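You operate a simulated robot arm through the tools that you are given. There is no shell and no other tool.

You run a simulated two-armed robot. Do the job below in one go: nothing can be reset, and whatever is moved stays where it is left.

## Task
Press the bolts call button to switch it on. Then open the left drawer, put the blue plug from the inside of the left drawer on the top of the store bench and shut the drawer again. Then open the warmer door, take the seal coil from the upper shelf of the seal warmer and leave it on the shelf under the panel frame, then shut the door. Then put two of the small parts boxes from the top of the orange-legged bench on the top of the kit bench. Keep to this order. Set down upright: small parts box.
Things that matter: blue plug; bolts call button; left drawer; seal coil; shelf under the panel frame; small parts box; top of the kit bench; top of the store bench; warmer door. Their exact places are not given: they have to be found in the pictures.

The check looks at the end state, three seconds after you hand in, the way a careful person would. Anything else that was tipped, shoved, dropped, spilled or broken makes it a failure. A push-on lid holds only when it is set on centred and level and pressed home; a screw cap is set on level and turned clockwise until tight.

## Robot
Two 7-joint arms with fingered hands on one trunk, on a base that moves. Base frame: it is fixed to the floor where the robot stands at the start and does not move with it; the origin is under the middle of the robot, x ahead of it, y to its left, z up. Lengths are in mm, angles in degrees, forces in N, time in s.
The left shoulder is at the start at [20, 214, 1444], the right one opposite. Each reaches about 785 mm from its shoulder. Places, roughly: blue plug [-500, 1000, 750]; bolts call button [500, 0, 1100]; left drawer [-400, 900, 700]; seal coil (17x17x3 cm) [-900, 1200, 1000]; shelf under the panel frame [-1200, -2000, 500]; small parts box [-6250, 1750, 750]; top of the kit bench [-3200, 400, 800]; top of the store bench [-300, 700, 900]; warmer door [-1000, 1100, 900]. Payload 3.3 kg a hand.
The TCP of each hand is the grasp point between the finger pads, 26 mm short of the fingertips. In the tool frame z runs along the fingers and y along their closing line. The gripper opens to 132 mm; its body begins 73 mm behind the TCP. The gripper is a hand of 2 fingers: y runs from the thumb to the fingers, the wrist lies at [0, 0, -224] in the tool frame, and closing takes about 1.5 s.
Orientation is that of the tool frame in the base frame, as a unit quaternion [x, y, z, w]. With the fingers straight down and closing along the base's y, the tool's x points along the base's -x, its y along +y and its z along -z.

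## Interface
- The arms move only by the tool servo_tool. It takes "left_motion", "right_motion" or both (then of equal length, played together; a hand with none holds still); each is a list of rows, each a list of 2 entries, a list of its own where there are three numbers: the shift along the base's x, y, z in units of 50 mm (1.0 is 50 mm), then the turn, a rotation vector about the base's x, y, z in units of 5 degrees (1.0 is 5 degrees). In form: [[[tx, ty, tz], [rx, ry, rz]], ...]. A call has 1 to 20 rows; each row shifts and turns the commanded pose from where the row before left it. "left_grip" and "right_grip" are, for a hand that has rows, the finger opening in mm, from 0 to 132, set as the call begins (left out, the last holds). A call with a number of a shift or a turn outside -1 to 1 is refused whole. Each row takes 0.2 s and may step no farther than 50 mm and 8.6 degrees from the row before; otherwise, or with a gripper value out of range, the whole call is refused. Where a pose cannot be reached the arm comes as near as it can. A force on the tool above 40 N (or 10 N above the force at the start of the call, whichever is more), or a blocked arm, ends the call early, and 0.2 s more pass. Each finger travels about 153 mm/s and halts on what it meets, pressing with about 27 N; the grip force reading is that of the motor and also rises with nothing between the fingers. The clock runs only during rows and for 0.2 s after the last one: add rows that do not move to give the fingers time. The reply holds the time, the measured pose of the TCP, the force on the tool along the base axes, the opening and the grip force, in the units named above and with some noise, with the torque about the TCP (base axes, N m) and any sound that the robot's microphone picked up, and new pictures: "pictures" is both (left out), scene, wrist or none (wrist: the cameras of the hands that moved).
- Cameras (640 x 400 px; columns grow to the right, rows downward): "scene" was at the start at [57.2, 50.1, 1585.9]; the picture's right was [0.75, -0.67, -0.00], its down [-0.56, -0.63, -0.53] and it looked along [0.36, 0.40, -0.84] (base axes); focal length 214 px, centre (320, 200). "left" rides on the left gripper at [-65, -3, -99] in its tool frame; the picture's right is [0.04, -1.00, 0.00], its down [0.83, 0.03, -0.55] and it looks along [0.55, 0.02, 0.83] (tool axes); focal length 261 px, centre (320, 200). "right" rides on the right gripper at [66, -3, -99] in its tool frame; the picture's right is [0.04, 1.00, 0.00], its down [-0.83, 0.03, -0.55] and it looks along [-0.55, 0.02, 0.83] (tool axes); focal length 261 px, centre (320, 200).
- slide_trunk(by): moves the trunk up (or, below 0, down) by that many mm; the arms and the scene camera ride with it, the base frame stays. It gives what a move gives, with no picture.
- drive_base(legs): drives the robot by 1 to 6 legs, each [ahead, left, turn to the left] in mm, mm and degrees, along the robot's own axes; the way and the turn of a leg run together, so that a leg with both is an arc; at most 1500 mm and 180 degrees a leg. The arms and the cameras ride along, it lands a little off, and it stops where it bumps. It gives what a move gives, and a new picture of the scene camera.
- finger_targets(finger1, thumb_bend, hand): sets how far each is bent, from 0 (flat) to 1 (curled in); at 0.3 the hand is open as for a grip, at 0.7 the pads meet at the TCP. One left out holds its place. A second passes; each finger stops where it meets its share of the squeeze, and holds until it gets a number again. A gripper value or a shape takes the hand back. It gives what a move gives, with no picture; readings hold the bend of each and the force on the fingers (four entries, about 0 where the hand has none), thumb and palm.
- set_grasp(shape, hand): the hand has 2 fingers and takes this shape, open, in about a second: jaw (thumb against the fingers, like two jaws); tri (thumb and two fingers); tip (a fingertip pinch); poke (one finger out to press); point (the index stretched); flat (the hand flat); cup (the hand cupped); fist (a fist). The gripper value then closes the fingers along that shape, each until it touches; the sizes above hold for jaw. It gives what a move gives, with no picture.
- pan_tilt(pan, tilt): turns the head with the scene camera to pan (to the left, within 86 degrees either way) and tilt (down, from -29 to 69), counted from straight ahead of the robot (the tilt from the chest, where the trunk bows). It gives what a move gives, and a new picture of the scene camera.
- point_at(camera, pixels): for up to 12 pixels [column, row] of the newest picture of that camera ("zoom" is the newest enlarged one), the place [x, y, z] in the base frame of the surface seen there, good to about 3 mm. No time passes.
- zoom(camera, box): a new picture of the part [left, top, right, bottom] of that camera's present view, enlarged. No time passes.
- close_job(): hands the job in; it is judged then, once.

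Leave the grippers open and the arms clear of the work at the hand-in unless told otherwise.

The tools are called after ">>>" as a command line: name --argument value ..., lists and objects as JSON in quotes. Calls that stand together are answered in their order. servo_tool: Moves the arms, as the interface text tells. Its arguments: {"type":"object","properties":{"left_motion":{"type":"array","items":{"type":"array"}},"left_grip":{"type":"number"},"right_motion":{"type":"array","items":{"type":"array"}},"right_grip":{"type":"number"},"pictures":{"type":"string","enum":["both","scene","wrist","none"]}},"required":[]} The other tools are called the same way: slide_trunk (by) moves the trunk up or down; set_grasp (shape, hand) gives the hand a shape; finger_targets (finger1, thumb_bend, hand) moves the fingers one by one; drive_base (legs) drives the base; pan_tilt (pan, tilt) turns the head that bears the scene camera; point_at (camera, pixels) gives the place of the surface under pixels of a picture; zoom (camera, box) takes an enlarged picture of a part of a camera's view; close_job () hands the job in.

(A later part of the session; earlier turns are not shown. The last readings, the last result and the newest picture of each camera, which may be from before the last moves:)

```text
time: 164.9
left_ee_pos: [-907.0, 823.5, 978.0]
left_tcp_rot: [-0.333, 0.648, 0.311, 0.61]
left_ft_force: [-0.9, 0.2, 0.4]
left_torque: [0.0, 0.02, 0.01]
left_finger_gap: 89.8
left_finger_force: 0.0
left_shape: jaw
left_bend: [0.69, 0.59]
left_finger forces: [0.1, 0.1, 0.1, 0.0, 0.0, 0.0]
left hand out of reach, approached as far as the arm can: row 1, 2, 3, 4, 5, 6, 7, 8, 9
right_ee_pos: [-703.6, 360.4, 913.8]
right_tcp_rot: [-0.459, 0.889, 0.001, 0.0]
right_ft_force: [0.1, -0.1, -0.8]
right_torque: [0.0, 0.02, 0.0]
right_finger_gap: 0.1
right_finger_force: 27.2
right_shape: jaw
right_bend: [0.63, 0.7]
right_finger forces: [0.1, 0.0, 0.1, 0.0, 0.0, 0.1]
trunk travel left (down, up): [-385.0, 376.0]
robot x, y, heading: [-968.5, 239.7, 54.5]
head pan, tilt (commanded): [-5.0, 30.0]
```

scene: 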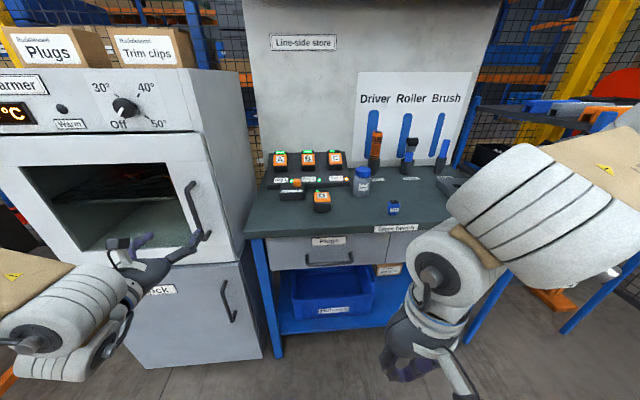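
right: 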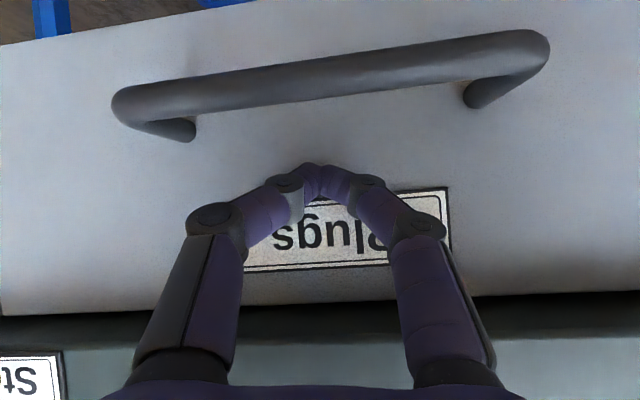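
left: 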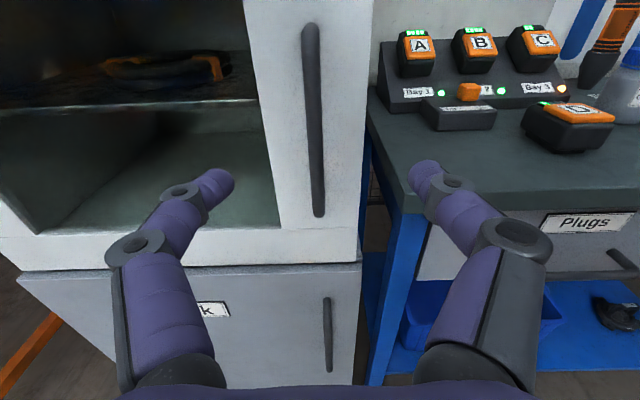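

The arm does not extend further in this posture, so I use the base: forward 128 mm.

>>> drive_base --legs '[[128, 0, 0]]'

>>> servo_tool --left_motion '[[[0, 0, 0], [0, 0, 0]]]' --pictures "wrist"

```text
time: 166.2
left_ee_pos: [-831.8, 927.4, 978.2]
left_tcp_rot: [-0.333, 0.649, 0.311, 0.61]
left_ft_force: [0.4, -0.4, 0.8]
left_torque: [-0.01, -0.01, 0.02]
left_finger_gap: 89.6
left_finger_force: 0.1
left_shape: jaw
left_bend: [0.69, 0.59]
left_finger forces: [0.0, 0.0, 0.2, 0.1, 0.0, 0.0]
right_ee_pos: [-628.0, 464.8, 912.9]
right_tcp_rot: [-0.458, 0.889, 0.001, 0.0]
right_ft_force: [-0.3, 0.7, 0.0]
right_torque: [-0.03, 0.01, -0.03]
right_finger_gap: 0.0
right_finger_force: 27.1
right_shape: jaw
right_bend: [0.63, 0.7]
right_finger forces: [0.1, 0.0, 0.0, 0.0, 0.0, 0.0]
trunk travel left (down, up): [-385.0, 376.0]
robot x, y, heading: [-890.9, 341.9, 54.3]
head pan, tilt (commanded): [-5.0, 30.0]
```

scene: 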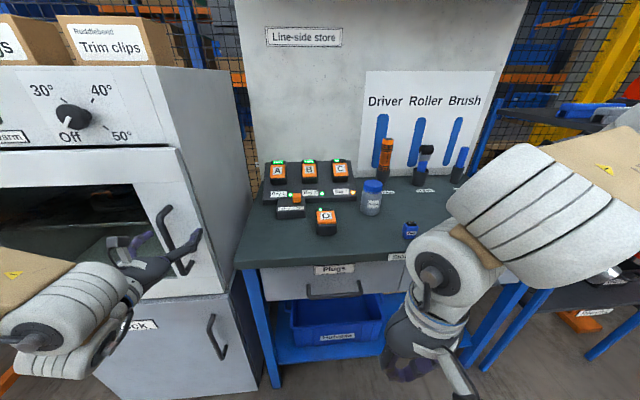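

```text
time: 166.6
left_ee_pos: [-833.4, 926.7, 977.8]
left_tcp_rot: [-0.332, 0.649, 0.31, 0.61]
left_ft_force: [0.6, -0.2, 0.2]
left_torque: [-0.01, -0.01, -0.01]
left_finger_gap: 89.4
left_finger_force: 0.0
left_shape: jaw
left_bend: [0.69, 0.59]
left_finger forces: [0.0, 0.0, 0.0, 0.0, 0.0, 0.0]
right_ee_pos: [-627.2, 463.9, 914.1]
right_tcp_rot: [-0.458, 0.889, 0.002, -0.001]
right_ft_force: [-0.2, 0.7, -0.5]
right_torque: [0.02, -0.02, 0.03]
right_finger_gap: 0.3
right_finger_force: 27.0
right_shape: jaw
right_bend: [0.63, 0.7]
right_finger forces: [0.0, 0.0, 0.1, 0.1, 0.1, 0.1]
trunk travel left (down, up): [-385.0, 376.0]
robot x, y, heading: [-895.6, 340.6, 54.3]
head pan, tilt (commanded): [-5.0, 30.0]
```

left: 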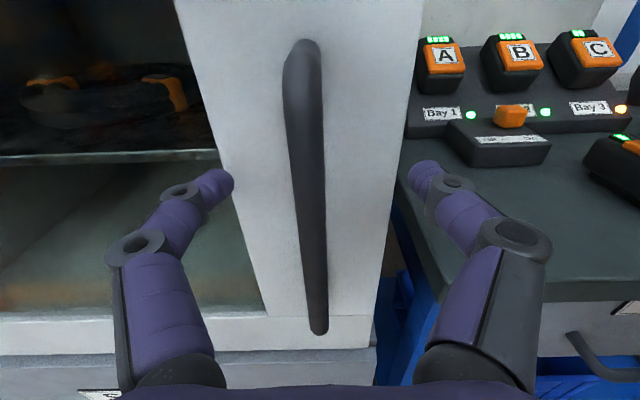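

The TCP is on the bar (d≈266, t≈1217). I close the fingers.

>>> servo_tool --left_motion '[[[0, 0, 0], [0, 0, 0]], [[0, 0, 0], [0, 0, 0]], [[0, 0, 0], [0, 0, 0]], [[0, 0, 0], [0, 0, 0]], [[0, 0, 0], [0, 0, 0]], [[0, 0, 0], [0, 0, 0]], [[0, 0, 0], [0, 0, 0]], [[0, 0, 0], [0, 0, 0]]]' --left_grip 0 --pictures "wrist"

```text
time: 168.3
left_ee_pos: [-832.6, 926.8, 978.8]
left_tcp_rot: [-0.333, 0.648, 0.311, 0.61]
left_ft_force: [0.7, 0.0, -0.5]
left_torque: [0.01, -0.01, 0.0]
left_finger_gap: 0.1
left_finger_force: 27.8
left_shape: jaw
left_bend: [0.62, 0.7]
left_finger forces: [0.0, 0.1, 0.0, 0.1, 0.0, 0.0]
right_ee_pos: [-629.5, 464.4, 913.4]
right_tcp_rot: [-0.457, 0.889, 0.001, 0.001]
right_ft_force: [0.4, 0.3, -0.2]
right_torque: [-0.01, -0.02, 0.01]
right_finger_gap: 0.1
right_finger_force: 26.9
right_shape: jaw
right_bend: [0.63, 0.7]
right_finger forces: [0.0, 0.0, 0.0, 0.0, 0.0, 0.1]
trunk travel left (down, up): [-385.0, 376.0]
robot x, y, heading: [-896.3, 342.0, 54.2]
head pan, tilt (commanded): [-5.0, 30.0]
```

left: 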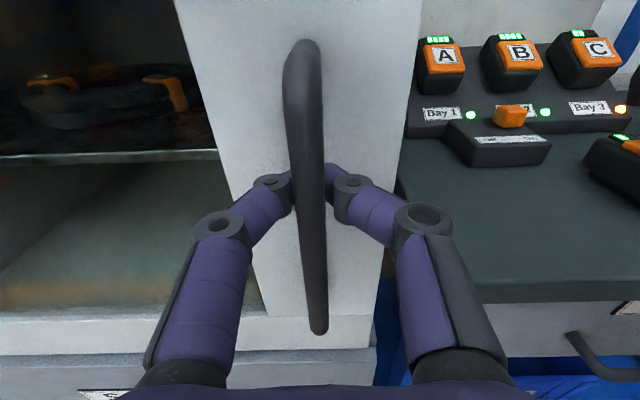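

The fingers hook behind the bar as with the drawer. I pull by driving back along the door's arc, first a short leg.

>>> drive_base --legs '[[-80, 15, 0]]'

```text
time: 169.4
left_ee_pos: [-893.2, 866.9, 979.6]
left_tcp_rot: [-0.332, 0.649, 0.31, 0.611]
left_ft_force: [0.6, 0.0, 0.3]
left_torque: [0.02, -0.01, 0.0]
left_finger_gap: 0.2
left_finger_force: 27.2
left_shape: jaw
left_bend: [0.63, 0.7]
left_finger forces: [0.0, 0.0, 0.0, 0.1, 0.1, 0.0]
right_ee_pos: [-689.3, 407.8, 914.3]
right_tcp_rot: [-0.458, 0.889, 0.002, 0.001]
right_ft_force: [-0.6, 0.2, 0.0]
right_torque: [0.01, -0.04, 0.04]
right_finger_gap: 0.1
right_finger_force: 26.7
right_shape: jaw
right_bend: [0.63, 0.7]
right_finger forces: [0.0, 0.1, 0.0, 0.0, 0.0, 0.1]
trunk travel left (down, up): [-385.0, 376.0]
robot x, y, heading: [-958.0, 288.1, 54.4]
head pan, tilt (commanded): [-5.0, 30.0]
```

scene: 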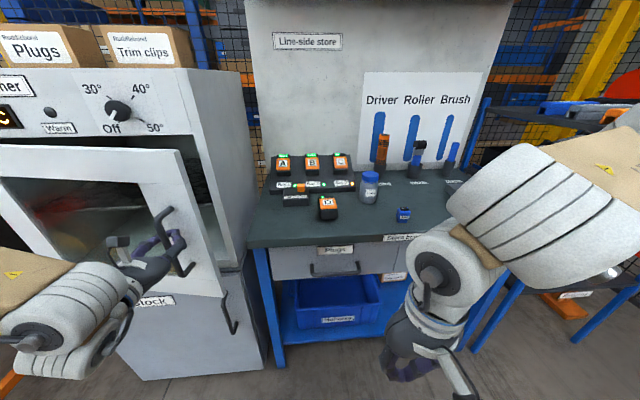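

The door follows. I continue along the arc.

>>> drive_base --legs '[[-76, 28, 0], [-70, 41, 0]]'

```text
time: 171.1
left_ee_pos: [-1035.3, 791.5, 977.6]
left_tcp_rot: [-0.332, 0.648, 0.31, 0.611]
left_ft_force: [-2.2, 4.6, 2.2]
left_torque: [-0.02, 0.03, -0.09]
left_finger_gap: 0.0
left_finger_force: 27.3
left_shape: jaw
left_bend: [0.62, 0.69]
left_finger forces: [4.8, 0.1, 0.0, 0.0, 0.1, 0.0]
right_ee_pos: [-830.9, 328.8, 913.7]
right_tcp_rot: [-0.457, 0.889, 0.001, 0.001]
right_ft_force: [-0.2, 0.1, 0.3]
right_torque: [0.01, 0.0, 0.02]
right_finger_gap: 0.0
right_finger_force: 26.7
right_shape: jaw
right_bend: [0.63, 0.7]
right_finger forces: [0.1, 0.0, 0.0, 0.1, 0.1, 0.0]
trunk travel left (down, up): [-385.0, 376.0]
robot x, y, heading: [-1094.9, 206.7, 54.3]
head pan, tilt (commanded): [-5.0, 30.0]
```

scene: 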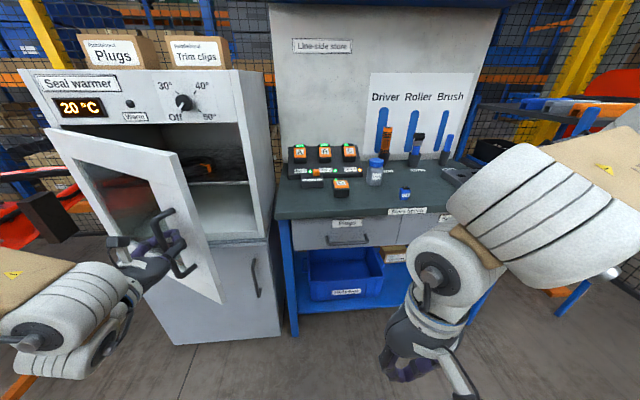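

Opened about 30°. Two more arc legs to about 50°.

>>> drive_base --legs '[[-62, 53, 0], [-51, 62, 0]]'

```text
time: 172.9
left_ee_pos: [-1195.0, 766.3, 978.9]
left_tcp_rot: [-0.332, 0.648, 0.31, 0.611]
left_ft_force: [0.2, 1.0, 1.1]
left_torque: [-0.03, -0.03, 0.0]
left_finger_gap: 0.1
left_finger_force: 27.0
left_shape: jaw
left_bend: [0.62, 0.69]
left_finger forces: [0.1, 0.0, 0.0, 0.1, 0.1, 0.0]
right_ee_pos: [-990.9, 303.7, 913.3]
right_tcp_rot: [-0.458, 0.889, 0.001, 0.001]
right_ft_force: [0.5, -0.2, 0.5]
right_torque: [-0.01, -0.01, 0.04]
right_finger_gap: 0.0
right_finger_force: 26.3
right_shape: jaw
right_bend: [0.63, 0.7]
right_finger forces: [0.0, 0.0, 0.0, 0.0, 0.0, 0.1]
trunk travel left (down, up): [-385.0, 376.0]
robot x, y, heading: [-1258.2, 178.6, 54.9]
head pan, tilt (commanded): [-5.0, 30.0]
```

scene: 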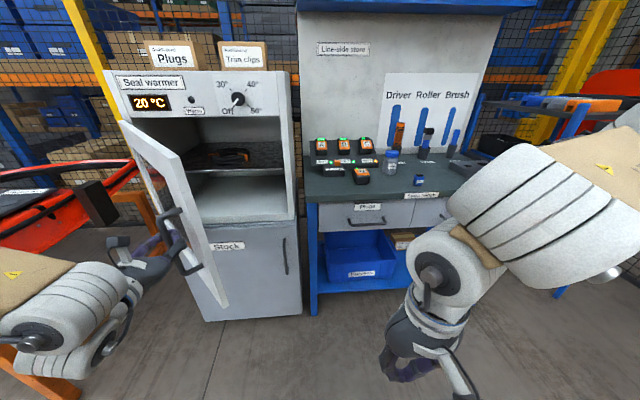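

The door stands about 50° open. I open the fingers to 50 mm and back straight off the bar.

>>> servo_tool --left_motion '[[[0, 0, 0], [0, 0, 0]], [[0, 0, 0], [0, 0, 0]], [[0, 0, 0], [0, 0, 0]], [[0, 0, 0], [0, 0, 0]]]' --left_grip 54 --pictures "wrist"

>>> drive_base --legs '[[-110, 0, 0]]'

```text
time: 173.9
left_ee_pos: [-1192.1, 765.5, 978.4]
left_tcp_rot: [-0.332, 0.649, 0.31, 0.61]
left_ft_force: [0.2, -0.9, 0.5]
left_torque: [0.0, 0.02, -0.02]
left_finger_gap: 54.1
left_finger_force: 0.1
left_shape: jaw
left_bend: [0.73, 0.7]
left_finger forces: [0.1, 0.1, 0.0, 0.1, 0.2, 0.1]
right_ee_pos: [-989.2, 303.5, 913.4]
right_tcp_rot: [-0.457, 0.889, 0.002, 0.0]
right_ft_force: [0.0, 0.4, 0.3]
right_torque: [-0.02, 0.05, 0.05]
right_finger_gap: 0.0
right_finger_force: 27.1
right_shape: jaw
right_bend: [0.63, 0.7]
right_finger forces: [0.0, 0.1, 0.1, 0.1, 0.0, 0.1]
trunk travel left (down, up): [-385.0, 376.0]
robot x, y, heading: [-1258.8, 179.9, 54.5]
head pan, tilt (commanded): [-5.0, 30.0]
```

left: 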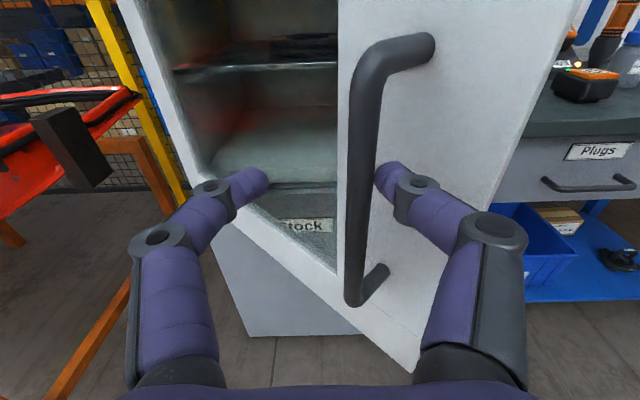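

```text
time: 175.1
left_ee_pos: [-1258.8, 675.4, 979.8]
left_tcp_rot: [-0.332, 0.648, 0.311, 0.611]
left_ft_force: [0.4, -0.2, -0.5]
left_torque: [0.03, 0.01, 0.02]
left_finger_gap: 53.8
left_finger_force: 0.0
left_shape: jaw
left_bend: [0.73, 0.7]
left_finger forces: [0.0, 0.0, 0.0, 0.0, 0.0, 0.1]
right_ee_pos: [-1055.2, 213.6, 913.6]
right_tcp_rot: [-0.457, 0.889, 0.001, 0.001]
right_ft_force: [-0.4, 0.1, 0.4]
right_torque: [0.05, 0.04, -0.02]
right_finger_gap: 0.0
right_finger_force: 27.3
right_shape: jaw
right_bend: [0.63, 0.7]
right_finger forces: [0.1, 0.1, 0.0, 0.0, 0.0, 0.1]
trunk travel left (down, up): [-385.0, 376.0]
robot x, y, heading: [-1322.5, 93.4, 54.4]
head pan, tilt (commanded): [-5.0, 30.0]
```

scene: 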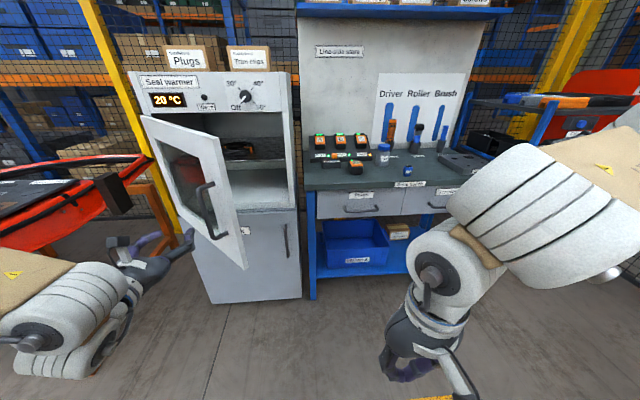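

The hand is free. I check the door's free edge position.

>>> point_at --camera "scene" --pixels '[[246, 262], [222, 150], [232, 200], [145, 120], [165, 200], [205, 195], [190, 240], [240, 150], [250, 148], [235, 155]]'

>>> zoom --camera "scene" --box '[120, 60, 320, 290]'

```text
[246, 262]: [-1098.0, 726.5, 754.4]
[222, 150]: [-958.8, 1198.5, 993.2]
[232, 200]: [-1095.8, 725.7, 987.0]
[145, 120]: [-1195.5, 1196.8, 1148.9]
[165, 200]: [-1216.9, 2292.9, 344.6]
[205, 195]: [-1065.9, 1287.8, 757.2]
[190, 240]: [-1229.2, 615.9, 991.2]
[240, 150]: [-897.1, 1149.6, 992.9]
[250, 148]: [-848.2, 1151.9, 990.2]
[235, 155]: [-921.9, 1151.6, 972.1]
```

```text
1.74 times, centred on (220, 175) of scene
```

zoom: 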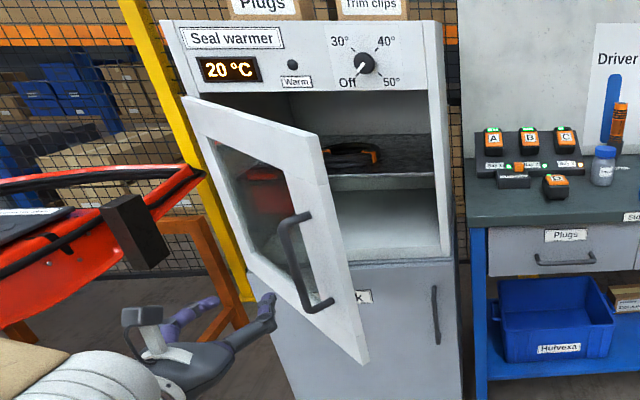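

The free edge is at t≈1314, d≈-50 (about 44° open). I go round it: right 235, then forward 190, so that the left hand is on the inner side.

>>> drive_base --legs '[[0, -235, 0], [190, 0, 0]]'

>>> pan_tilt --pan 20 --tilt 35

```text
time: 178.0
left_ee_pos: [-954.2, 695.9, 977.6]
left_tcp_rot: [-0.334, 0.648, 0.312, 0.61]
left_ft_force: [0.9, 0.5, -0.1]
left_torque: [0.01, 0.02, 0.0]
left_finger_gap: 54.1
left_finger_force: 0.0
left_shape: jaw
left_bend: [0.73, 0.7]
left_finger forces: [0.0, 0.1, 0.0, 0.0, 0.0, 0.0]
right_ee_pos: [-750.5, 232.4, 913.4]
right_tcp_rot: [-0.458, 0.889, 0.001, 0.0]
right_ft_force: [0.8, -0.2, -0.2]
right_torque: [0.02, 0.03, 0.06]
right_finger_gap: 0.1
right_finger_force: 27.6
right_shape: jaw
right_bend: [0.63, 0.7]
right_finger forces: [0.0, 0.1, 0.1, 0.0, 0.0, 0.1]
trunk travel left (down, up): [-385.0, 376.0]
robot x, y, heading: [-1017.5, 111.1, 54.3]
head pan, tilt (commanded): [-5.0, 30.0]
```

scene: 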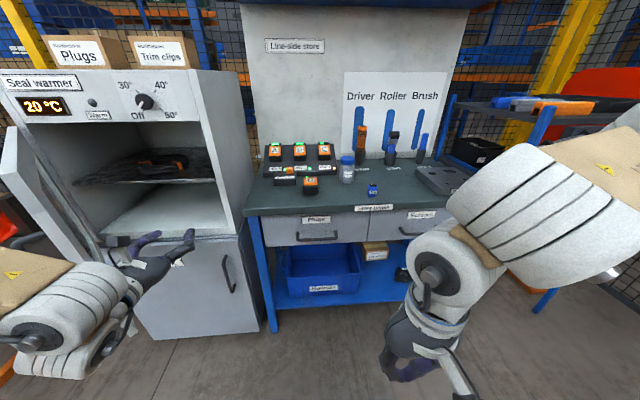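

```text
time: 178.9
left_ee_pos: [-955.0, 694.9, 977.7]
left_tcp_rot: [-0.333, 0.648, 0.311, 0.611]
left_ft_force: [0.3, -0.3, 0.4]
left_torque: [0.01, 0.02, 0.0]
left_finger_gap: 54.0
left_finger_force: 0.0
left_shape: jaw
left_bend: [0.73, 0.7]
left_finger forces: [0.0, 0.0, 0.1, 0.1, 0.0, 0.1]
right_ee_pos: [-751.0, 232.6, 914.1]
right_tcp_rot: [-0.458, 0.889, 0.0, 0.001]
right_ft_force: [-0.3, 0.9, -0.7]
right_torque: [0.0, -0.03, -0.01]
right_finger_gap: 0.3
right_finger_force: 27.5
right_shape: jaw
right_bend: [0.63, 0.7]
right_finger forces: [0.1, 0.0, 0.1, 0.1, 0.0, 0.0]
trunk travel left (down, up): [-385.0, 376.0]
robot x, y, heading: [-1016.2, 111.5, 54.5]
head pan, tilt (commanded): [20.0, 35.0]
```

scene: 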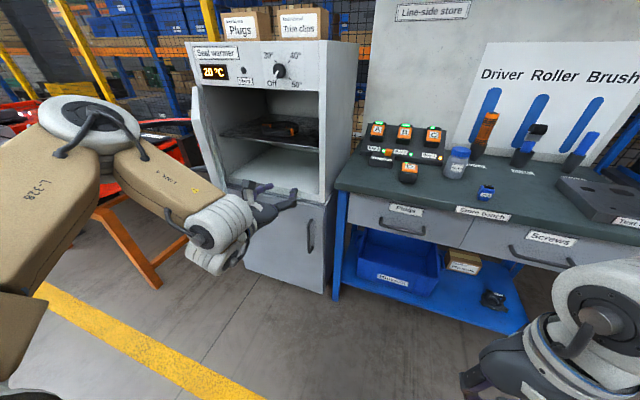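

The left forearm would get in the door's way during a sweep. A hand pointing down, with the forearm passing above the door, is better; I turn the left hand back to the down pose, pulling it back as I do so.

>>> servo_tool --left_motion '[[[-0.162, -0.226, 0], [-0.812, 0.584, 0]], [[-0.162, -0.226, 0], [-0.812, 0.584, 0]], [[-0.162, -0.226, 0], [-0.812, 0.584, 0]], [[-0.162, -0.226, 0], [-0.812, 0.584, 0]], [[-0.162, -0.226, 0], [-0.812, 0.584, 0]], [[-0.162, -0.226, 0], [-0.812, 0.584, 0]], [[-0.162, -0.226, 0], [-0.812, 0.584, 0]], [[-0.162, -0.226, 0], [-0.812, 0.584, 0]], [[-0.162, -0.226, 0], [-0.812, 0.584, 0]], [[-0.162, -0.226, 0], [-0.812, 0.584, 0]], [[-0.1, -0.13, 0], [-0.812, 0.584, 0]], [[-0.1, -0.13, 0], [-0.812, 0.584, 0]], [[-0.1, -0.13, 0], [-0.812, 0.584, 0]], [[-0.1, -0.13, 0], [-0.812, 0.584, 0]], [[0, 0, 0], [-0.812, 0.584, 0]], [[0, 0, 0], [-0.812, 0.584, 0]], [[0, 0, 0], [-0.812, 0.584, 0]], [[0, 0, 0], [-0.25, 0.18, 0]]]' --left_grip 0 --pictures "scene"

```text
time: 182.7
left_ee_pos: [-1046.9, 574.1, 975.7]
left_tcp_rot: [-0.457, 0.89, -0.001, -0.001]
left_ft_force: [-0.1, -0.3, 0.0]
left_torque: [-0.02, -0.03, -0.03]
left_finger_gap: 0.0
left_finger_force: 27.0
left_shape: jaw
left_bend: [0.63, 0.7]
left_finger forces: [0.1, 0.0, 0.0, 0.0, 0.1, 0.0]
left hand out of reach, approached as far as the arm can: row 4, 5, 6
right_ee_pos: [-750.9, 233.0, 913.4]
right_tcp_rot: [-0.458, 0.889, 0.001, 0.0]
right_ft_force: [0.2, 0.0, -0.5]
right_torque: [0.03, 0.0, -0.01]
right_finger_gap: 0.1
right_finger_force: 27.0
right_shape: jaw
right_bend: [0.63, 0.7]
right_finger forces: [0.1, 0.0, 0.0, 0.0, 0.0, 0.0]
trunk travel left (down, up): [-385.0, 376.0]
robot x, y, heading: [-1023.6, 112.7, 54.5]
head pan, tilt (commanded): [20.0, 35.0]
```

scene: 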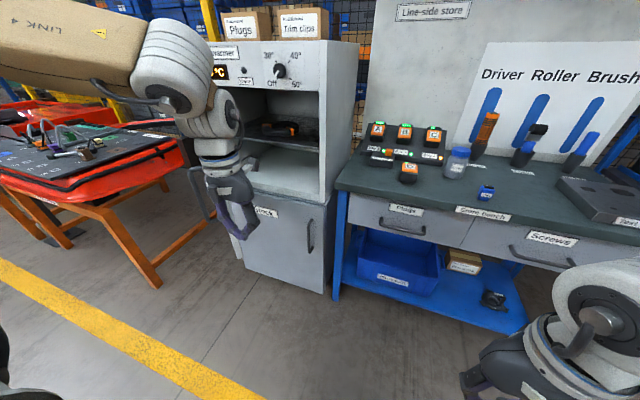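

The left hand points straight down. I raise the trunk 60 mm (so the forearm passes above the door top), go forward 145 mm to get the hand inside the door's edge.

>>> slide_trunk --by 60

>>> drive_base --legs '[[145, 0, 0]]'

```text
time: 183.7
left_ee_pos: [-1046.1, 572.9, 1036.5]
left_tcp_rot: [-0.458, 0.889, -0.001, -0.001]
left_ft_force: [0.0, -0.1, 0.1]
left_torque: [-0.03, 0.0, 0.0]
left_finger_gap: 0.1
left_finger_force: 27.0
left_shape: jaw
left_bend: [0.63, 0.7]
left_finger forces: [0.0, 0.1, 0.0, 0.1, 0.0, 0.1]
right_ee_pos: [-751.0, 233.0, 973.4]
right_tcp_rot: [-0.458, 0.889, 0.001, 0.0]
right_ft_force: [-0.7, 0.1, -0.4]
right_torque: [-0.03, 0.01, -0.02]
right_finger_gap: 0.0
right_finger_force: 27.0
right_shape: jaw
right_bend: [0.63, 0.7]
right_finger forces: [0.0, 0.0, 0.1, 0.0, 0.0, 0.1]
trunk travel left (down, up): [-445.0, 316.0]
robot x, y, heading: [-1021.7, 110.7, 54.6]
head pan, tilt (commanded): [20.0, 35.0]
```

```text
time: 185.0
left_ee_pos: [-961.6, 692.8, 1036.1]
left_tcp_rot: [-0.458, 0.889, -0.002, -0.001]
left_ft_force: [0.7, 0.7, -0.3]
left_torque: [-0.03, 0.01, 0.03]
left_finger_gap: 0.0
left_finger_force: 26.6
left_shape: jaw
left_bend: [0.63, 0.7]
left_finger forces: [0.0, 0.0, 0.1, 0.0, 0.0, 0.0]
right_ee_pos: [-665.5, 349.6, 973.3]
right_tcp_rot: [-0.458, 0.889, 0.001, 0.0]
right_ft_force: [0.0, 0.6, -1.6]
right_torque: [-0.05, 0.03, -0.04]
right_finger_gap: 0.0
right_finger_force: 27.0
right_shape: jaw
right_bend: [0.63, 0.7]
right_finger forces: [0.0, 0.1, 0.0, 0.0, 0.0, 0.1]
trunk travel left (down, up): [-445.0, 316.0]
robot x, y, heading: [-934.4, 227.4, 54.2]
head pan, tilt (commanded): [20.0, 35.0]
```

scene: 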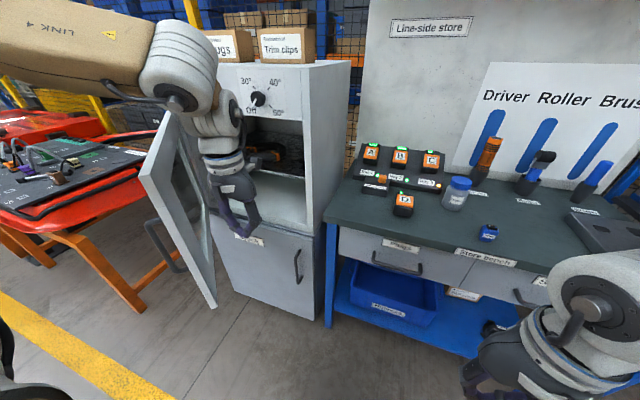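

The hand is on the door's inner side. I sweep left 250 mm.

>>> drive_base --legs '[[0, 250, 0]]'

```text
time: 186.8
left_ee_pos: [-1170.4, 839.9, 1035.2]
left_tcp_rot: [-0.457, 0.889, -0.001, 0.001]
left_ft_force: [0.1, 0.2, 0.2]
left_torque: [-0.01, -0.02, 0.0]
left_finger_gap: 0.2
left_finger_force: 26.9
left_shape: jaw
left_bend: [0.63, 0.7]
left_finger forces: [0.1, 0.0, 0.0, 0.0, 0.0, 0.0]
right_ee_pos: [-875.2, 497.1, 972.3]
right_tcp_rot: [-0.458, 0.889, 0.001, 0.0]
right_ft_force: [-0.2, 0.7, -0.2]
right_torque: [0.02, -0.01, -0.02]
right_finger_gap: 0.0
right_finger_force: 26.4
right_shape: jaw
right_bend: [0.63, 0.7]
right_finger forces: [0.1, 0.1, 0.1, 0.1, 0.0, 0.0]
trunk travel left (down, up): [-445.0, 316.0]
robot x, y, heading: [-1142.9, 380.5, 54.4]
head pan, tilt (commanded): [20.0, 35.0]
```

scene: 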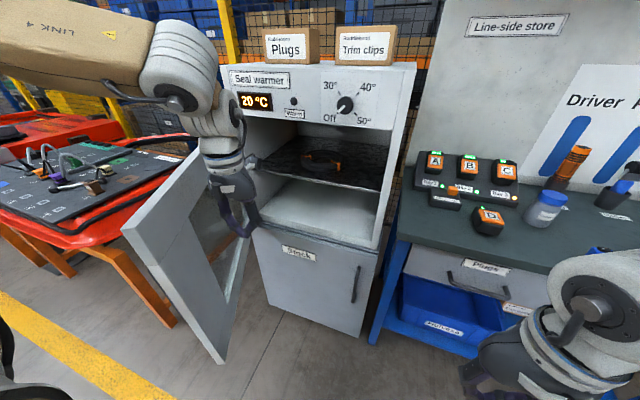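

The door opens further. I check distances to the red cart on the left before the next sweep.

>>> point_at --camera "scene" --pixels '[[150, 185], [100, 170], [20, 215], [215, 355], [127, 235], [245, 240], [130, 290], [180, 325]]'

```text
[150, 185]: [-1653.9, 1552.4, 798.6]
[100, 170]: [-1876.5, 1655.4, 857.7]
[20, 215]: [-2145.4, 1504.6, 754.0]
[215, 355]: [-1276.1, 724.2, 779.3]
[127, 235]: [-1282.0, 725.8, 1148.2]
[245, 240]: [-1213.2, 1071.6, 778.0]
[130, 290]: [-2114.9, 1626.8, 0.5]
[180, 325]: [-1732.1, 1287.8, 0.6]
```

The door is at about 65°, the red cart is far (t≈2250). I sweep 150 mm more to the left.

>>> drive_base --legs '[[0, 150, 0]]'

```text
time: 188.2
left_ee_pos: [-1293.4, 928.0, 1036.1]
left_tcp_rot: [-0.456, 0.89, -0.001, -0.001]
left_ft_force: [-0.4, 0.6, -0.6]
left_torque: [-0.03, -0.03, 0.0]
left_finger_gap: 0.1
left_finger_force: 26.8
left_shape: jaw
left_bend: [0.63, 0.7]
left_finger forces: [0.1, 0.1, 0.0, 0.0, 0.0, 0.0]
right_ee_pos: [-996.0, 586.2, 974.0]
right_tcp_rot: [-0.457, 0.89, 0.002, 0.001]
right_ft_force: [0.4, 0.0, -0.6]
right_torque: [0.01, -0.05, 0.01]
right_finger_gap: 0.0
right_finger_force: 27.4
right_shape: jaw
right_bend: [0.63, 0.7]
right_finger forces: [0.0, 0.1, 0.0, 0.1, 0.0, 0.0]
trunk travel left (down, up): [-445.0, 316.0]
robot x, y, heading: [-1267.3, 466.9, 54.3]
head pan, tilt (commanded): [20.0, 35.0]
```

scene: 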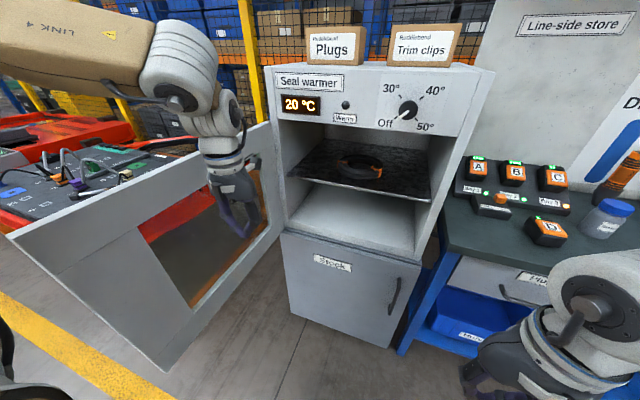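

The door is about square to the warmer now, and the coil is plainly visible on the upper shelf at (360, 168). I zoom and measure it.

>>> zoom --camera "scene" --box '[280, 120, 450, 230]'

>>> point_at --camera "zoom" --pixels '[[290, 165], [245, 155], [335, 170], [290, 140], [290, 190], [255, 190], [290, 215], [230, 240], [80, 230], [480, 290], [150, 110], [430, 130]]'

```text
3.64 times, centred on (365, 175) of scene
```

zoom: 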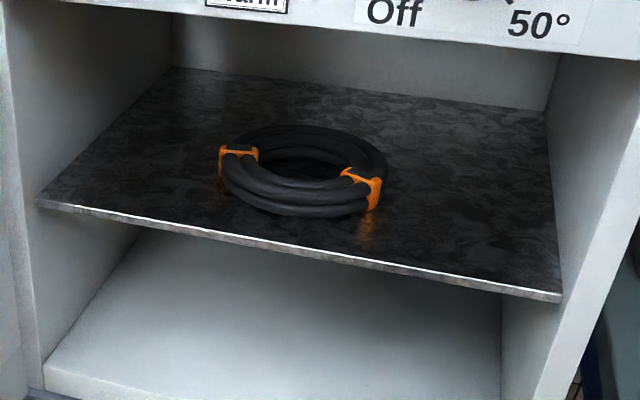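

```text
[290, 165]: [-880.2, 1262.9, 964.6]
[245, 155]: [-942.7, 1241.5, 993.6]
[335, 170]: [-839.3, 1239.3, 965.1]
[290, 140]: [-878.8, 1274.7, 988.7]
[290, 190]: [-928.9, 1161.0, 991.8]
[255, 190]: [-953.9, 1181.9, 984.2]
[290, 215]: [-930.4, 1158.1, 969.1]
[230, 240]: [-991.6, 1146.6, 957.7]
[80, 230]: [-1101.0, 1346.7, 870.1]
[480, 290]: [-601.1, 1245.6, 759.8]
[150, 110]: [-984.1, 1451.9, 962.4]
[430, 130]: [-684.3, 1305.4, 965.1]
```

I need the cavity's size: I measure its ceiling, opening edges and more points on the coil.

>>> point_at --camera "zoom" --pixels '[[180, 30], [365, 50], [550, 70], [180, 66], [545, 108], [20, 100], [580, 120], [300, 20], [40, 205], [560, 298], [310, 128], [382, 165]]'

>>> point_at --camera "zoom" --pixels '[[222, 172], [285, 178], [285, 172], [310, 172], [300, 150], [320, 160], [300, 208], [300, 200], [375, 190], [350, 155], [270, 150], [345, 200]]'

```text
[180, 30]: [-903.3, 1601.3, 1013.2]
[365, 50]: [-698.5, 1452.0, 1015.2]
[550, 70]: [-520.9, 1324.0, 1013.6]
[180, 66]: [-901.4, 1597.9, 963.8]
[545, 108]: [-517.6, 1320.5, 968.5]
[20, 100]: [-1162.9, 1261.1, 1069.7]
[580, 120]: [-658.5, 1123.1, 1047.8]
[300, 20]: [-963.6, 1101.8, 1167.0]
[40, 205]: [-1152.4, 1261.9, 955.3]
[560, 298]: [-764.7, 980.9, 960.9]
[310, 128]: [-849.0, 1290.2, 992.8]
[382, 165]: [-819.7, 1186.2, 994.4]
```

```text
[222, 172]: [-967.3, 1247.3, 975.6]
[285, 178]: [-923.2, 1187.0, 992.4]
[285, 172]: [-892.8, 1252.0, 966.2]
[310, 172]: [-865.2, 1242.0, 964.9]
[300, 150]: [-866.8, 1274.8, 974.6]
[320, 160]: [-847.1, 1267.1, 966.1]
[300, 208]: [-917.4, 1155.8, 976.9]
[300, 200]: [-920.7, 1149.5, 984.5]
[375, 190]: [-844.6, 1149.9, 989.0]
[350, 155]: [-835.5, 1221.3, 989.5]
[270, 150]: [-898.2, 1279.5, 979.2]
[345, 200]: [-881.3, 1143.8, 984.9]
```

I find the panel's lower edge (top of the opening).

>>> point_at --camera "zoom" --pixels '[[300, 24], [300, 28], [300, 32], [300, 36], [300, 45], [450, 45], [450, 52], [450, 60], [150, 8], [150, 14], [150, 18], [600, 70]]'

```text
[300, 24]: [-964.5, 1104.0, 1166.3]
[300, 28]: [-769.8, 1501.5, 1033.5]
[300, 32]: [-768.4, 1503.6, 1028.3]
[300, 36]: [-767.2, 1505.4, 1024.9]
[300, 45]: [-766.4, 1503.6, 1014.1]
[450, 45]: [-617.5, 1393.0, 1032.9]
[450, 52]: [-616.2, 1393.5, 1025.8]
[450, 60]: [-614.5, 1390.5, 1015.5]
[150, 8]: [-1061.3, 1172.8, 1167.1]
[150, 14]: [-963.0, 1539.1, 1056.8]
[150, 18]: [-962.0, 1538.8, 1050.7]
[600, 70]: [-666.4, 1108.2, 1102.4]
```

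The opening reaches up to z≈1166, so there is about 200 mm above the shelf. I check the door's present angle.

>>> point_at --camera "scene" --pixels '[[20, 245], [60, 240], [165, 360], [150, 340], [265, 150], [270, 240], [100, 300], [250, 130]]'

```text
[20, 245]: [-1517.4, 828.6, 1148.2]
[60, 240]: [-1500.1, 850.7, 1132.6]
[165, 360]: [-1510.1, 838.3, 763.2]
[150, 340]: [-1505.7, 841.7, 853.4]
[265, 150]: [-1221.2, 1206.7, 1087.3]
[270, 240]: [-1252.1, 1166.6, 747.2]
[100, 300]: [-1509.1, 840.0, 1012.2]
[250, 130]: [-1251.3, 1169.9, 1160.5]
```

The door is at about 92° and still moves freely. I push it further with the arm, with the force limit as guard.

>>> servo_tool --left_motion '[[[-0.244, 0.175, 0], [0, 0, 0]], [[-0.244, 0.175, 0], [0, 0, 0]], [[-0.244, 0.175, 0], [0, 0, 0]], [[-0.244, 0.175, 0], [0, 0, 0]], [[-0.244, 0.175, 0], [0, 0, 0]], [[-0.244, 0.175, 0], [0, 0, 0]], [[-0.244, 0.175, 0], [0, 0, 0]], [[-0.244, 0.175, 0], [0, 0, 0]], [[0, 0, 0], [0, 0, 0]]]' --pictures "scene"

```text
time: 190.2
left_ee_pos: [-1388.2, 998.8, 1036.4]
left_tcp_rot: [-0.457, 0.89, -0.001, -0.001]
left_ft_force: [-0.1, -0.2, 0.4]
left_torque: [0.04, 0.01, -0.06]
left_finger_gap: 0.1
left_finger_force: 27.6
left_shape: jaw
left_bend: [0.63, 0.7]
left_finger forces: [0.1, 0.0, 0.1, 0.1, 0.0, 0.1]
right_ee_pos: [-995.1, 585.2, 974.0]
right_tcp_rot: [-0.458, 0.889, 0.0, 0.0]
right_ft_force: [0.2, -0.2, -0.6]
right_torque: [0.01, -0.01, 0.0]
right_finger_gap: 0.1
right_finger_force: 27.0
right_shape: jaw
right_bend: [0.63, 0.7]
right_finger forces: [0.0, 0.0, 0.0, 0.0, 0.0, 0.1]
trunk travel left (down, up): [-445.0, 316.0]
robot x, y, heading: [-1258.7, 464.1, 54.2]
head pan, tilt (commanded): [20.0, 35.0]
```

scene: 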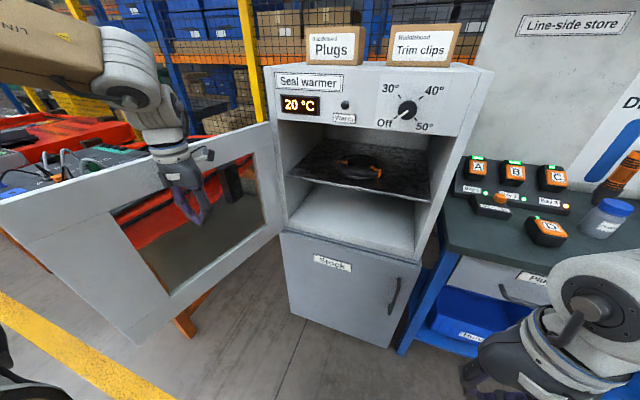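

The door goes on opening (about 108°). I push 130 mm more by the base.

>>> drive_base --legs '[[0, 130, 0]]'

>>> point_at --camera "scene" --pixels '[[20, 205], [60, 230], [140, 330], [100, 300], [60, 290], [250, 240], [10, 150], [40, 330]]'

```text
time: 191.1
left_ee_pos: [-1407.5, 1010.8, 1039.6]
left_tcp_rot: [-0.445, 0.896, -0.009, 0.004]
left_ft_force: [8.1, -9.7, -0.2]
left_torque: [1.11, 0.86, 0.12]
left_finger_gap: 0.0
left_finger_force: 26.7
left_shape: jaw
left_bend: [0.63, 0.7]
left_finger forces: [0.1, 0.1, 0.0, 0.0, 0.0, 12.8]
right_ee_pos: [-1025.1, 604.9, 974.5]
right_tcp_rot: [-0.457, 0.89, 0.003, 0.001]
right_ft_force: [0.4, 0.5, 0.4]
right_torque: [0.02, 0.0, 0.02]
right_finger_gap: 0.1
right_finger_force: 26.5
right_shape: jaw
right_bend: [0.63, 0.7]
right_finger forces: [0.1, 0.0, 0.0, 0.0, 0.0, 0.0]
trunk travel left (down, up): [-445.0, 316.0]
robot x, y, heading: [-1290.2, 485.1, 54.0]
head pan, tilt (commanded): [20.0, 35.0]
stopped in leg 1: the force on the tool passed its limit at 97 N (the readings are from after the stop); the commanded pose is now the measured one
```

scene: 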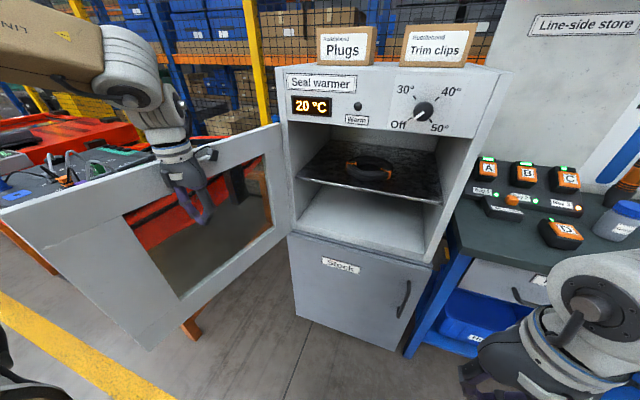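

```text
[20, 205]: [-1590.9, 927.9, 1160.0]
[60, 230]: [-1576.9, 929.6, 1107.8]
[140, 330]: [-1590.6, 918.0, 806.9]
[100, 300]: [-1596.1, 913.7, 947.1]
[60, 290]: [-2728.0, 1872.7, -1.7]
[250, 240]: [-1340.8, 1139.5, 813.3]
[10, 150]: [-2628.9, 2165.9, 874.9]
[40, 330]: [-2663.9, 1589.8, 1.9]
```

The door reached its stop at about 106°. I move away to the right by 250 mm.

>>> drive_base --legs '[[0, -250, 0]]'

```text
time: 193.0
left_ee_pos: [-1205.7, 867.9, 1038.4]
left_tcp_rot: [-0.446, 0.895, -0.008, 0.004]
left_ft_force: [0.1, 0.4, 0.6]
left_torque: [0.01, 0.02, -0.03]
left_finger_gap: 0.0
left_finger_force: 26.5
left_shape: jaw
left_bend: [0.63, 0.7]
left_finger forces: [0.0, 0.0, 0.0, 0.0, 0.0, 0.0]
right_ee_pos: [-820.2, 459.4, 973.8]
right_tcp_rot: [-0.457, 0.889, 0.002, 0.001]
right_ft_force: [-1.1, -0.4, 0.1]
right_torque: [0.03, 0.0, -0.01]
right_finger_gap: 0.0
right_finger_force: 27.3
right_shape: jaw
right_bend: [0.63, 0.7]
right_finger forces: [0.0, 0.1, 0.1, 0.1, 0.1, 0.1]
trunk travel left (down, up): [-445.0, 316.0]
robot x, y, heading: [-1089.0, 336.1, 54.4]
head pan, tilt (commanded): [20.0, 35.0]
```

scene: 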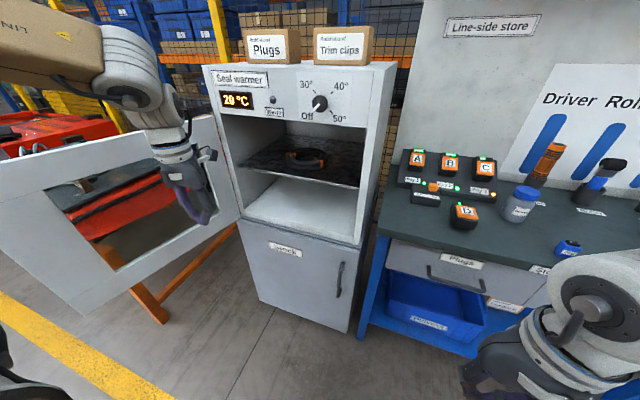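

I pitch the left hand up 60° (so that it points forward and 30° down), and move it toward the coil's line.

>>> servo_tool --left_motion '[[[0.268, 0.053, -0.063], [0.812, -0.583, 0.035]], [[0.268, 0.053, -0.063], [0.812, -0.583, 0.035]], [[0.268, 0.053, -0.063], [0.812, -0.583, 0.035]], [[0.268, 0.053, -0.063], [0.812, -0.583, 0.035]], [[0.268, 0.053, -0.063], [0.812, -0.583, 0.035]], [[0.268, 0.053, -0.063], [0.812, -0.583, 0.035]], [[0.268, 0.053, -0.063], [0.812, -0.583, 0.035]], [[0.268, 0.053, -0.063], [0.812, -0.583, 0.035]], [[0.268, 0.053, -0.063], [0.812, -0.583, 0.035]], [[0.268, 0.053, -0.063], [0.812, -0.583, 0.035]], [[0.268, 0.053, -0.063], [0.812, -0.583, 0.035]], [[0.268, 0.053, -0.063], [0.812, -0.583, 0.035]], [[0, 0, 0], [0, 0, 0]]]' --left_grip 70 --pictures "both"

```text
time: 195.8
left_ee_pos: [-1044.2, 897.5, 1000.6]
left_tcp_rot: [-0.398, 0.769, 0.226, 0.447]
left_ft_force: [-0.1, 0.8, -0.3]
left_torque: [0.02, 0.02, -0.02]
left_finger_gap: 69.4
left_finger_force: 0.1
left_shape: jaw
left_bend: [0.72, 0.7]
left_finger forces: [0.1, 0.1, 0.1, 0.1, 0.0, 0.0]
right_ee_pos: [-819.6, 460.9, 974.9]
right_tcp_rot: [-0.457, 0.889, 0.002, 0.001]
right_ft_force: [0.5, -0.6, -0.1]
right_torque: [0.01, 0.02, 0.0]
right_finger_gap: 0.0
right_finger_force: 27.5
right_shape: jaw
right_bend: [0.63, 0.7]
right_finger forces: [0.0, 0.0, 0.1, 0.0, 0.1, 0.0]
trunk travel left (down, up): [-445.0, 316.0]
robot x, y, heading: [-1086.7, 336.4, 54.4]
head pan, tilt (commanded): [20.0, 35.0]
```

scene: 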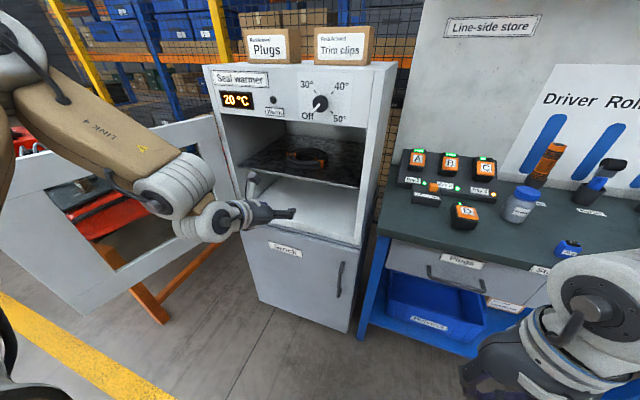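
left: 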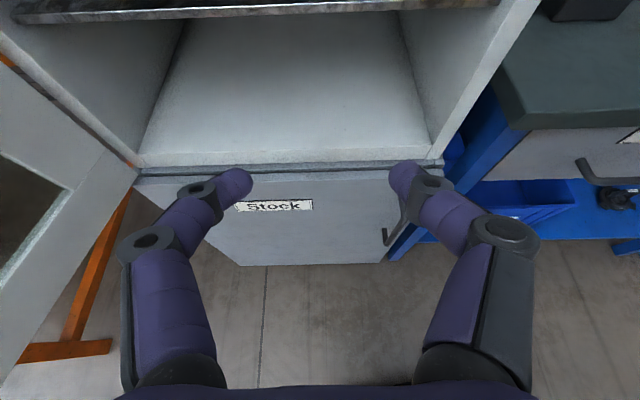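

The hand is in the planned tilt and line (t≈1372). I re-measure the coil and shelf (in case the bump shifted anything) before going in.

>>> zoom --camera "scene" --box '[220, 100, 390, 220]'

```text
3.33 times, centred on (305, 160) of scene
```

zoom: 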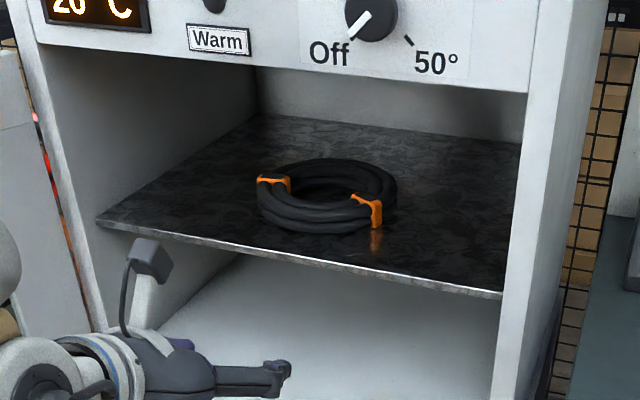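

>>> point_at --camera "zoom" --pixels '[[395, 190], [259, 205], [330, 160], [310, 232], [315, 208], [330, 175], [100, 218], [500, 293], [375, 225], [320, 222], [360, 195], [300, 225]]'

```text
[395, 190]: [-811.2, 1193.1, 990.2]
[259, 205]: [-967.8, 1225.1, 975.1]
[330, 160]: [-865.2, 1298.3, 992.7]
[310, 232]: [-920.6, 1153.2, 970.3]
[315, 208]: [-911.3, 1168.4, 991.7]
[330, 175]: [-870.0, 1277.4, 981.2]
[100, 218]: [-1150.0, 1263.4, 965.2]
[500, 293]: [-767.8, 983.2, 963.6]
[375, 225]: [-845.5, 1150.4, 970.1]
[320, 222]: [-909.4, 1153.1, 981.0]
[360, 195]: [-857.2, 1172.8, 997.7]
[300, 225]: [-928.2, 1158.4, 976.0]
```

The warmer and coil have not moved (ring centre t≈1435, d≈478, radius 80, top z≈992). I check how high my wrist camera block reaches, as it must pass under the panel edge (z 1166).

>>> point_at --camera "zoom" --pixels '[[150, 242], [140, 255], [160, 262], [165, 275], [130, 260], [150, 330], [180, 350], [100, 345], [250, 375], [280, 362]]'

```text
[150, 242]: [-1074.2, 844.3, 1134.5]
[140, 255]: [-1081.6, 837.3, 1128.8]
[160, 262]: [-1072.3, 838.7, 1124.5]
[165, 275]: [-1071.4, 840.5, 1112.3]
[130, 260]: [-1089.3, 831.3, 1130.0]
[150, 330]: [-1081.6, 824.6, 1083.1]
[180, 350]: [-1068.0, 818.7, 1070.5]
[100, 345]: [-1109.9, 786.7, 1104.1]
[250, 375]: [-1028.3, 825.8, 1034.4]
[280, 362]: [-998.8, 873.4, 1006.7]
```

Camera top is 134 mm above the TCP. With the TCP at z 1022 it passes 10 mm under the panel while the fingertips pass about 5 mm over the ring. I raise the hand 21 mm and drive in 240 mm first.

>>> servo_tool --left_motion '[[[0, 0, 0.21], [0, 0, 0]], [[0, 0, 0.21], [0, 0, 0]], [[0, 0, 0], [0, 0, 0]]]' --pictures "none"

>>> drive_base --legs '[[240, 0, 0]]'

>>> servo_tool --left_motion '[[[0, 0, 0], [0, 0, 0]]]' --pictures "both"

```text
time: 196.6
left_ee_pos: [-1044.4, 898.8, 1021.8]
left_tcp_rot: [-0.397, 0.769, 0.225, 0.447]
left_ft_force: [0.8, 0.0, 1.1]
left_torque: [0.01, -0.01, 0.01]
left_finger_gap: 69.5
left_finger_force: 0.1
left_shape: jaw
left_bend: [0.72, 0.7]
left_finger forces: [0.0, 0.0, 0.0, 0.1, 0.0, 0.0]
right_ee_pos: [-820.3, 460.5, 972.9]
right_tcp_rot: [-0.458, 0.889, 0.002, 0.0]
right_ft_force: [0.8, -0.3, 0.5]
right_torque: [0.0, 0.01, 0.0]
right_finger_gap: 0.0
right_finger_force: 27.5
right_shape: jaw
right_bend: [0.63, 0.7]
right_finger forces: [0.0, 0.1, 0.0, 0.1, 0.0, 0.0]
trunk travel left (down, up): [-445.0, 316.0]
robot x, y, heading: [-1087.6, 338.7, 54.4]
head pan, tilt (commanded): [20.0, 35.0]
```

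```text
time: 198.3
left_ee_pos: [-906.9, 1095.0, 1020.1]
left_tcp_rot: [-0.398, 0.769, 0.226, 0.446]
left_ft_force: [1.0, 0.5, 0.0]
left_torque: [-0.01, -0.02, 0.0]
left_finger_gap: 69.4
left_finger_force: 0.1
left_shape: jaw
left_bend: [0.72, 0.7]
left_finger forces: [0.0, 0.0, 0.0, 0.0, 0.0, 0.1]
right_ee_pos: [-680.2, 656.0, 974.1]
right_tcp_rot: [-0.458, 0.889, 0.002, 0.0]
right_ft_force: [-0.5, -1.1, -0.8]
right_torque: [-0.03, 0.05, 0.0]
right_finger_gap: 0.0
right_finger_force: 27.2
right_shape: jaw
right_bend: [0.63, 0.7]
right_finger forces: [0.0, 0.0, 0.1, 0.0, 0.0, 0.0]
trunk travel left (down, up): [-445.0, 316.0]
robot x, y, heading: [-946.2, 533.3, 54.5]
head pan, tilt (commanded): [20.0, 35.0]
```

scene: 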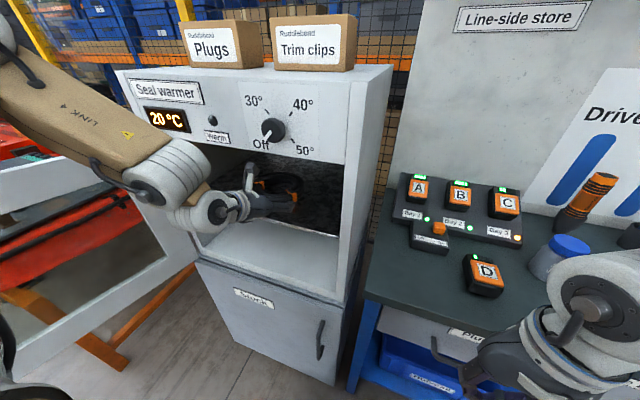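

```text
time: 198.7
left_ee_pos: [-905.4, 1094.6, 1020.9]
left_tcp_rot: [-0.398, 0.769, 0.225, 0.447]
left_ft_force: [0.6, 0.4, 0.2]
left_torque: [0.01, 0.02, -0.01]
left_finger_gap: 69.5
left_finger_force: 0.1
left_shape: jaw
left_bend: [0.72, 0.7]
left_finger forces: [0.0, 0.1, 0.0, 0.0, 0.0, 0.1]
right_ee_pos: [-681.3, 656.3, 973.3]
right_tcp_rot: [-0.457, 0.889, 0.002, 0.0]
right_ft_force: [0.9, 0.7, -0.5]
right_torque: [0.03, 0.0, -0.02]
right_finger_gap: 0.0
right_finger_force: 27.1
right_shape: jaw
right_bend: [0.63, 0.7]
right_finger forces: [0.0, 0.0, 0.1, 0.0, 0.1, 0.0]
trunk travel left (down, up): [-445.0, 316.0]
robot x, y, heading: [-950.3, 533.8, 54.6]
head pan, tilt (commanded): [20.0, 35.0]
```

scene: 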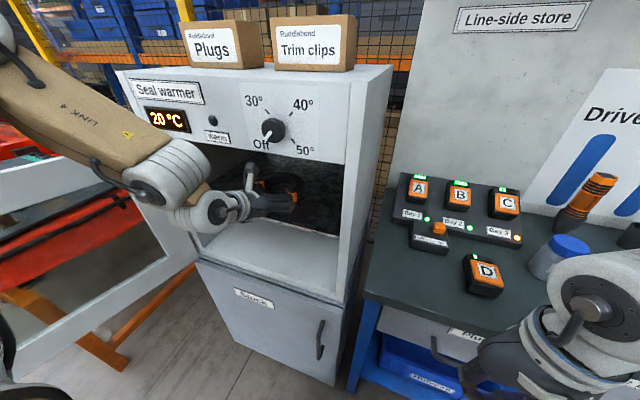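
left: 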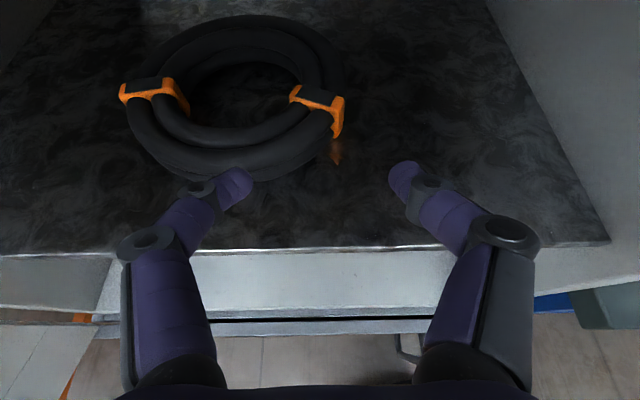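

Now the wrist camera gives a close view: ring centre near (235, 90), its right wall near (325, 90). I measure it from here.

>>> point_at --camera "left" --pixels '[[344, 80], [300, 75], [322, 75], [320, 60], [318, 98], [330, 130], [235, 172], [235, 140], [235, 20], [130, 100], [240, 100], [300, 50]]'

```text
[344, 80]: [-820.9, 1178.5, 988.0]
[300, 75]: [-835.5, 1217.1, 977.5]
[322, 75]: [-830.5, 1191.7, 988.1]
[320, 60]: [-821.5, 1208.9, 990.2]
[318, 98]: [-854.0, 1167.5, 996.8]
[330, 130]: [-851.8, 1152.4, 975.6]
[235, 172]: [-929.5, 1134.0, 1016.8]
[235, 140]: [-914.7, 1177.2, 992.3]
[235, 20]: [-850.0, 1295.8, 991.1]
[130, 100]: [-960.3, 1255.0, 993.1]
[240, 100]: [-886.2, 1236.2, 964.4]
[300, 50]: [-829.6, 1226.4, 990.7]
```

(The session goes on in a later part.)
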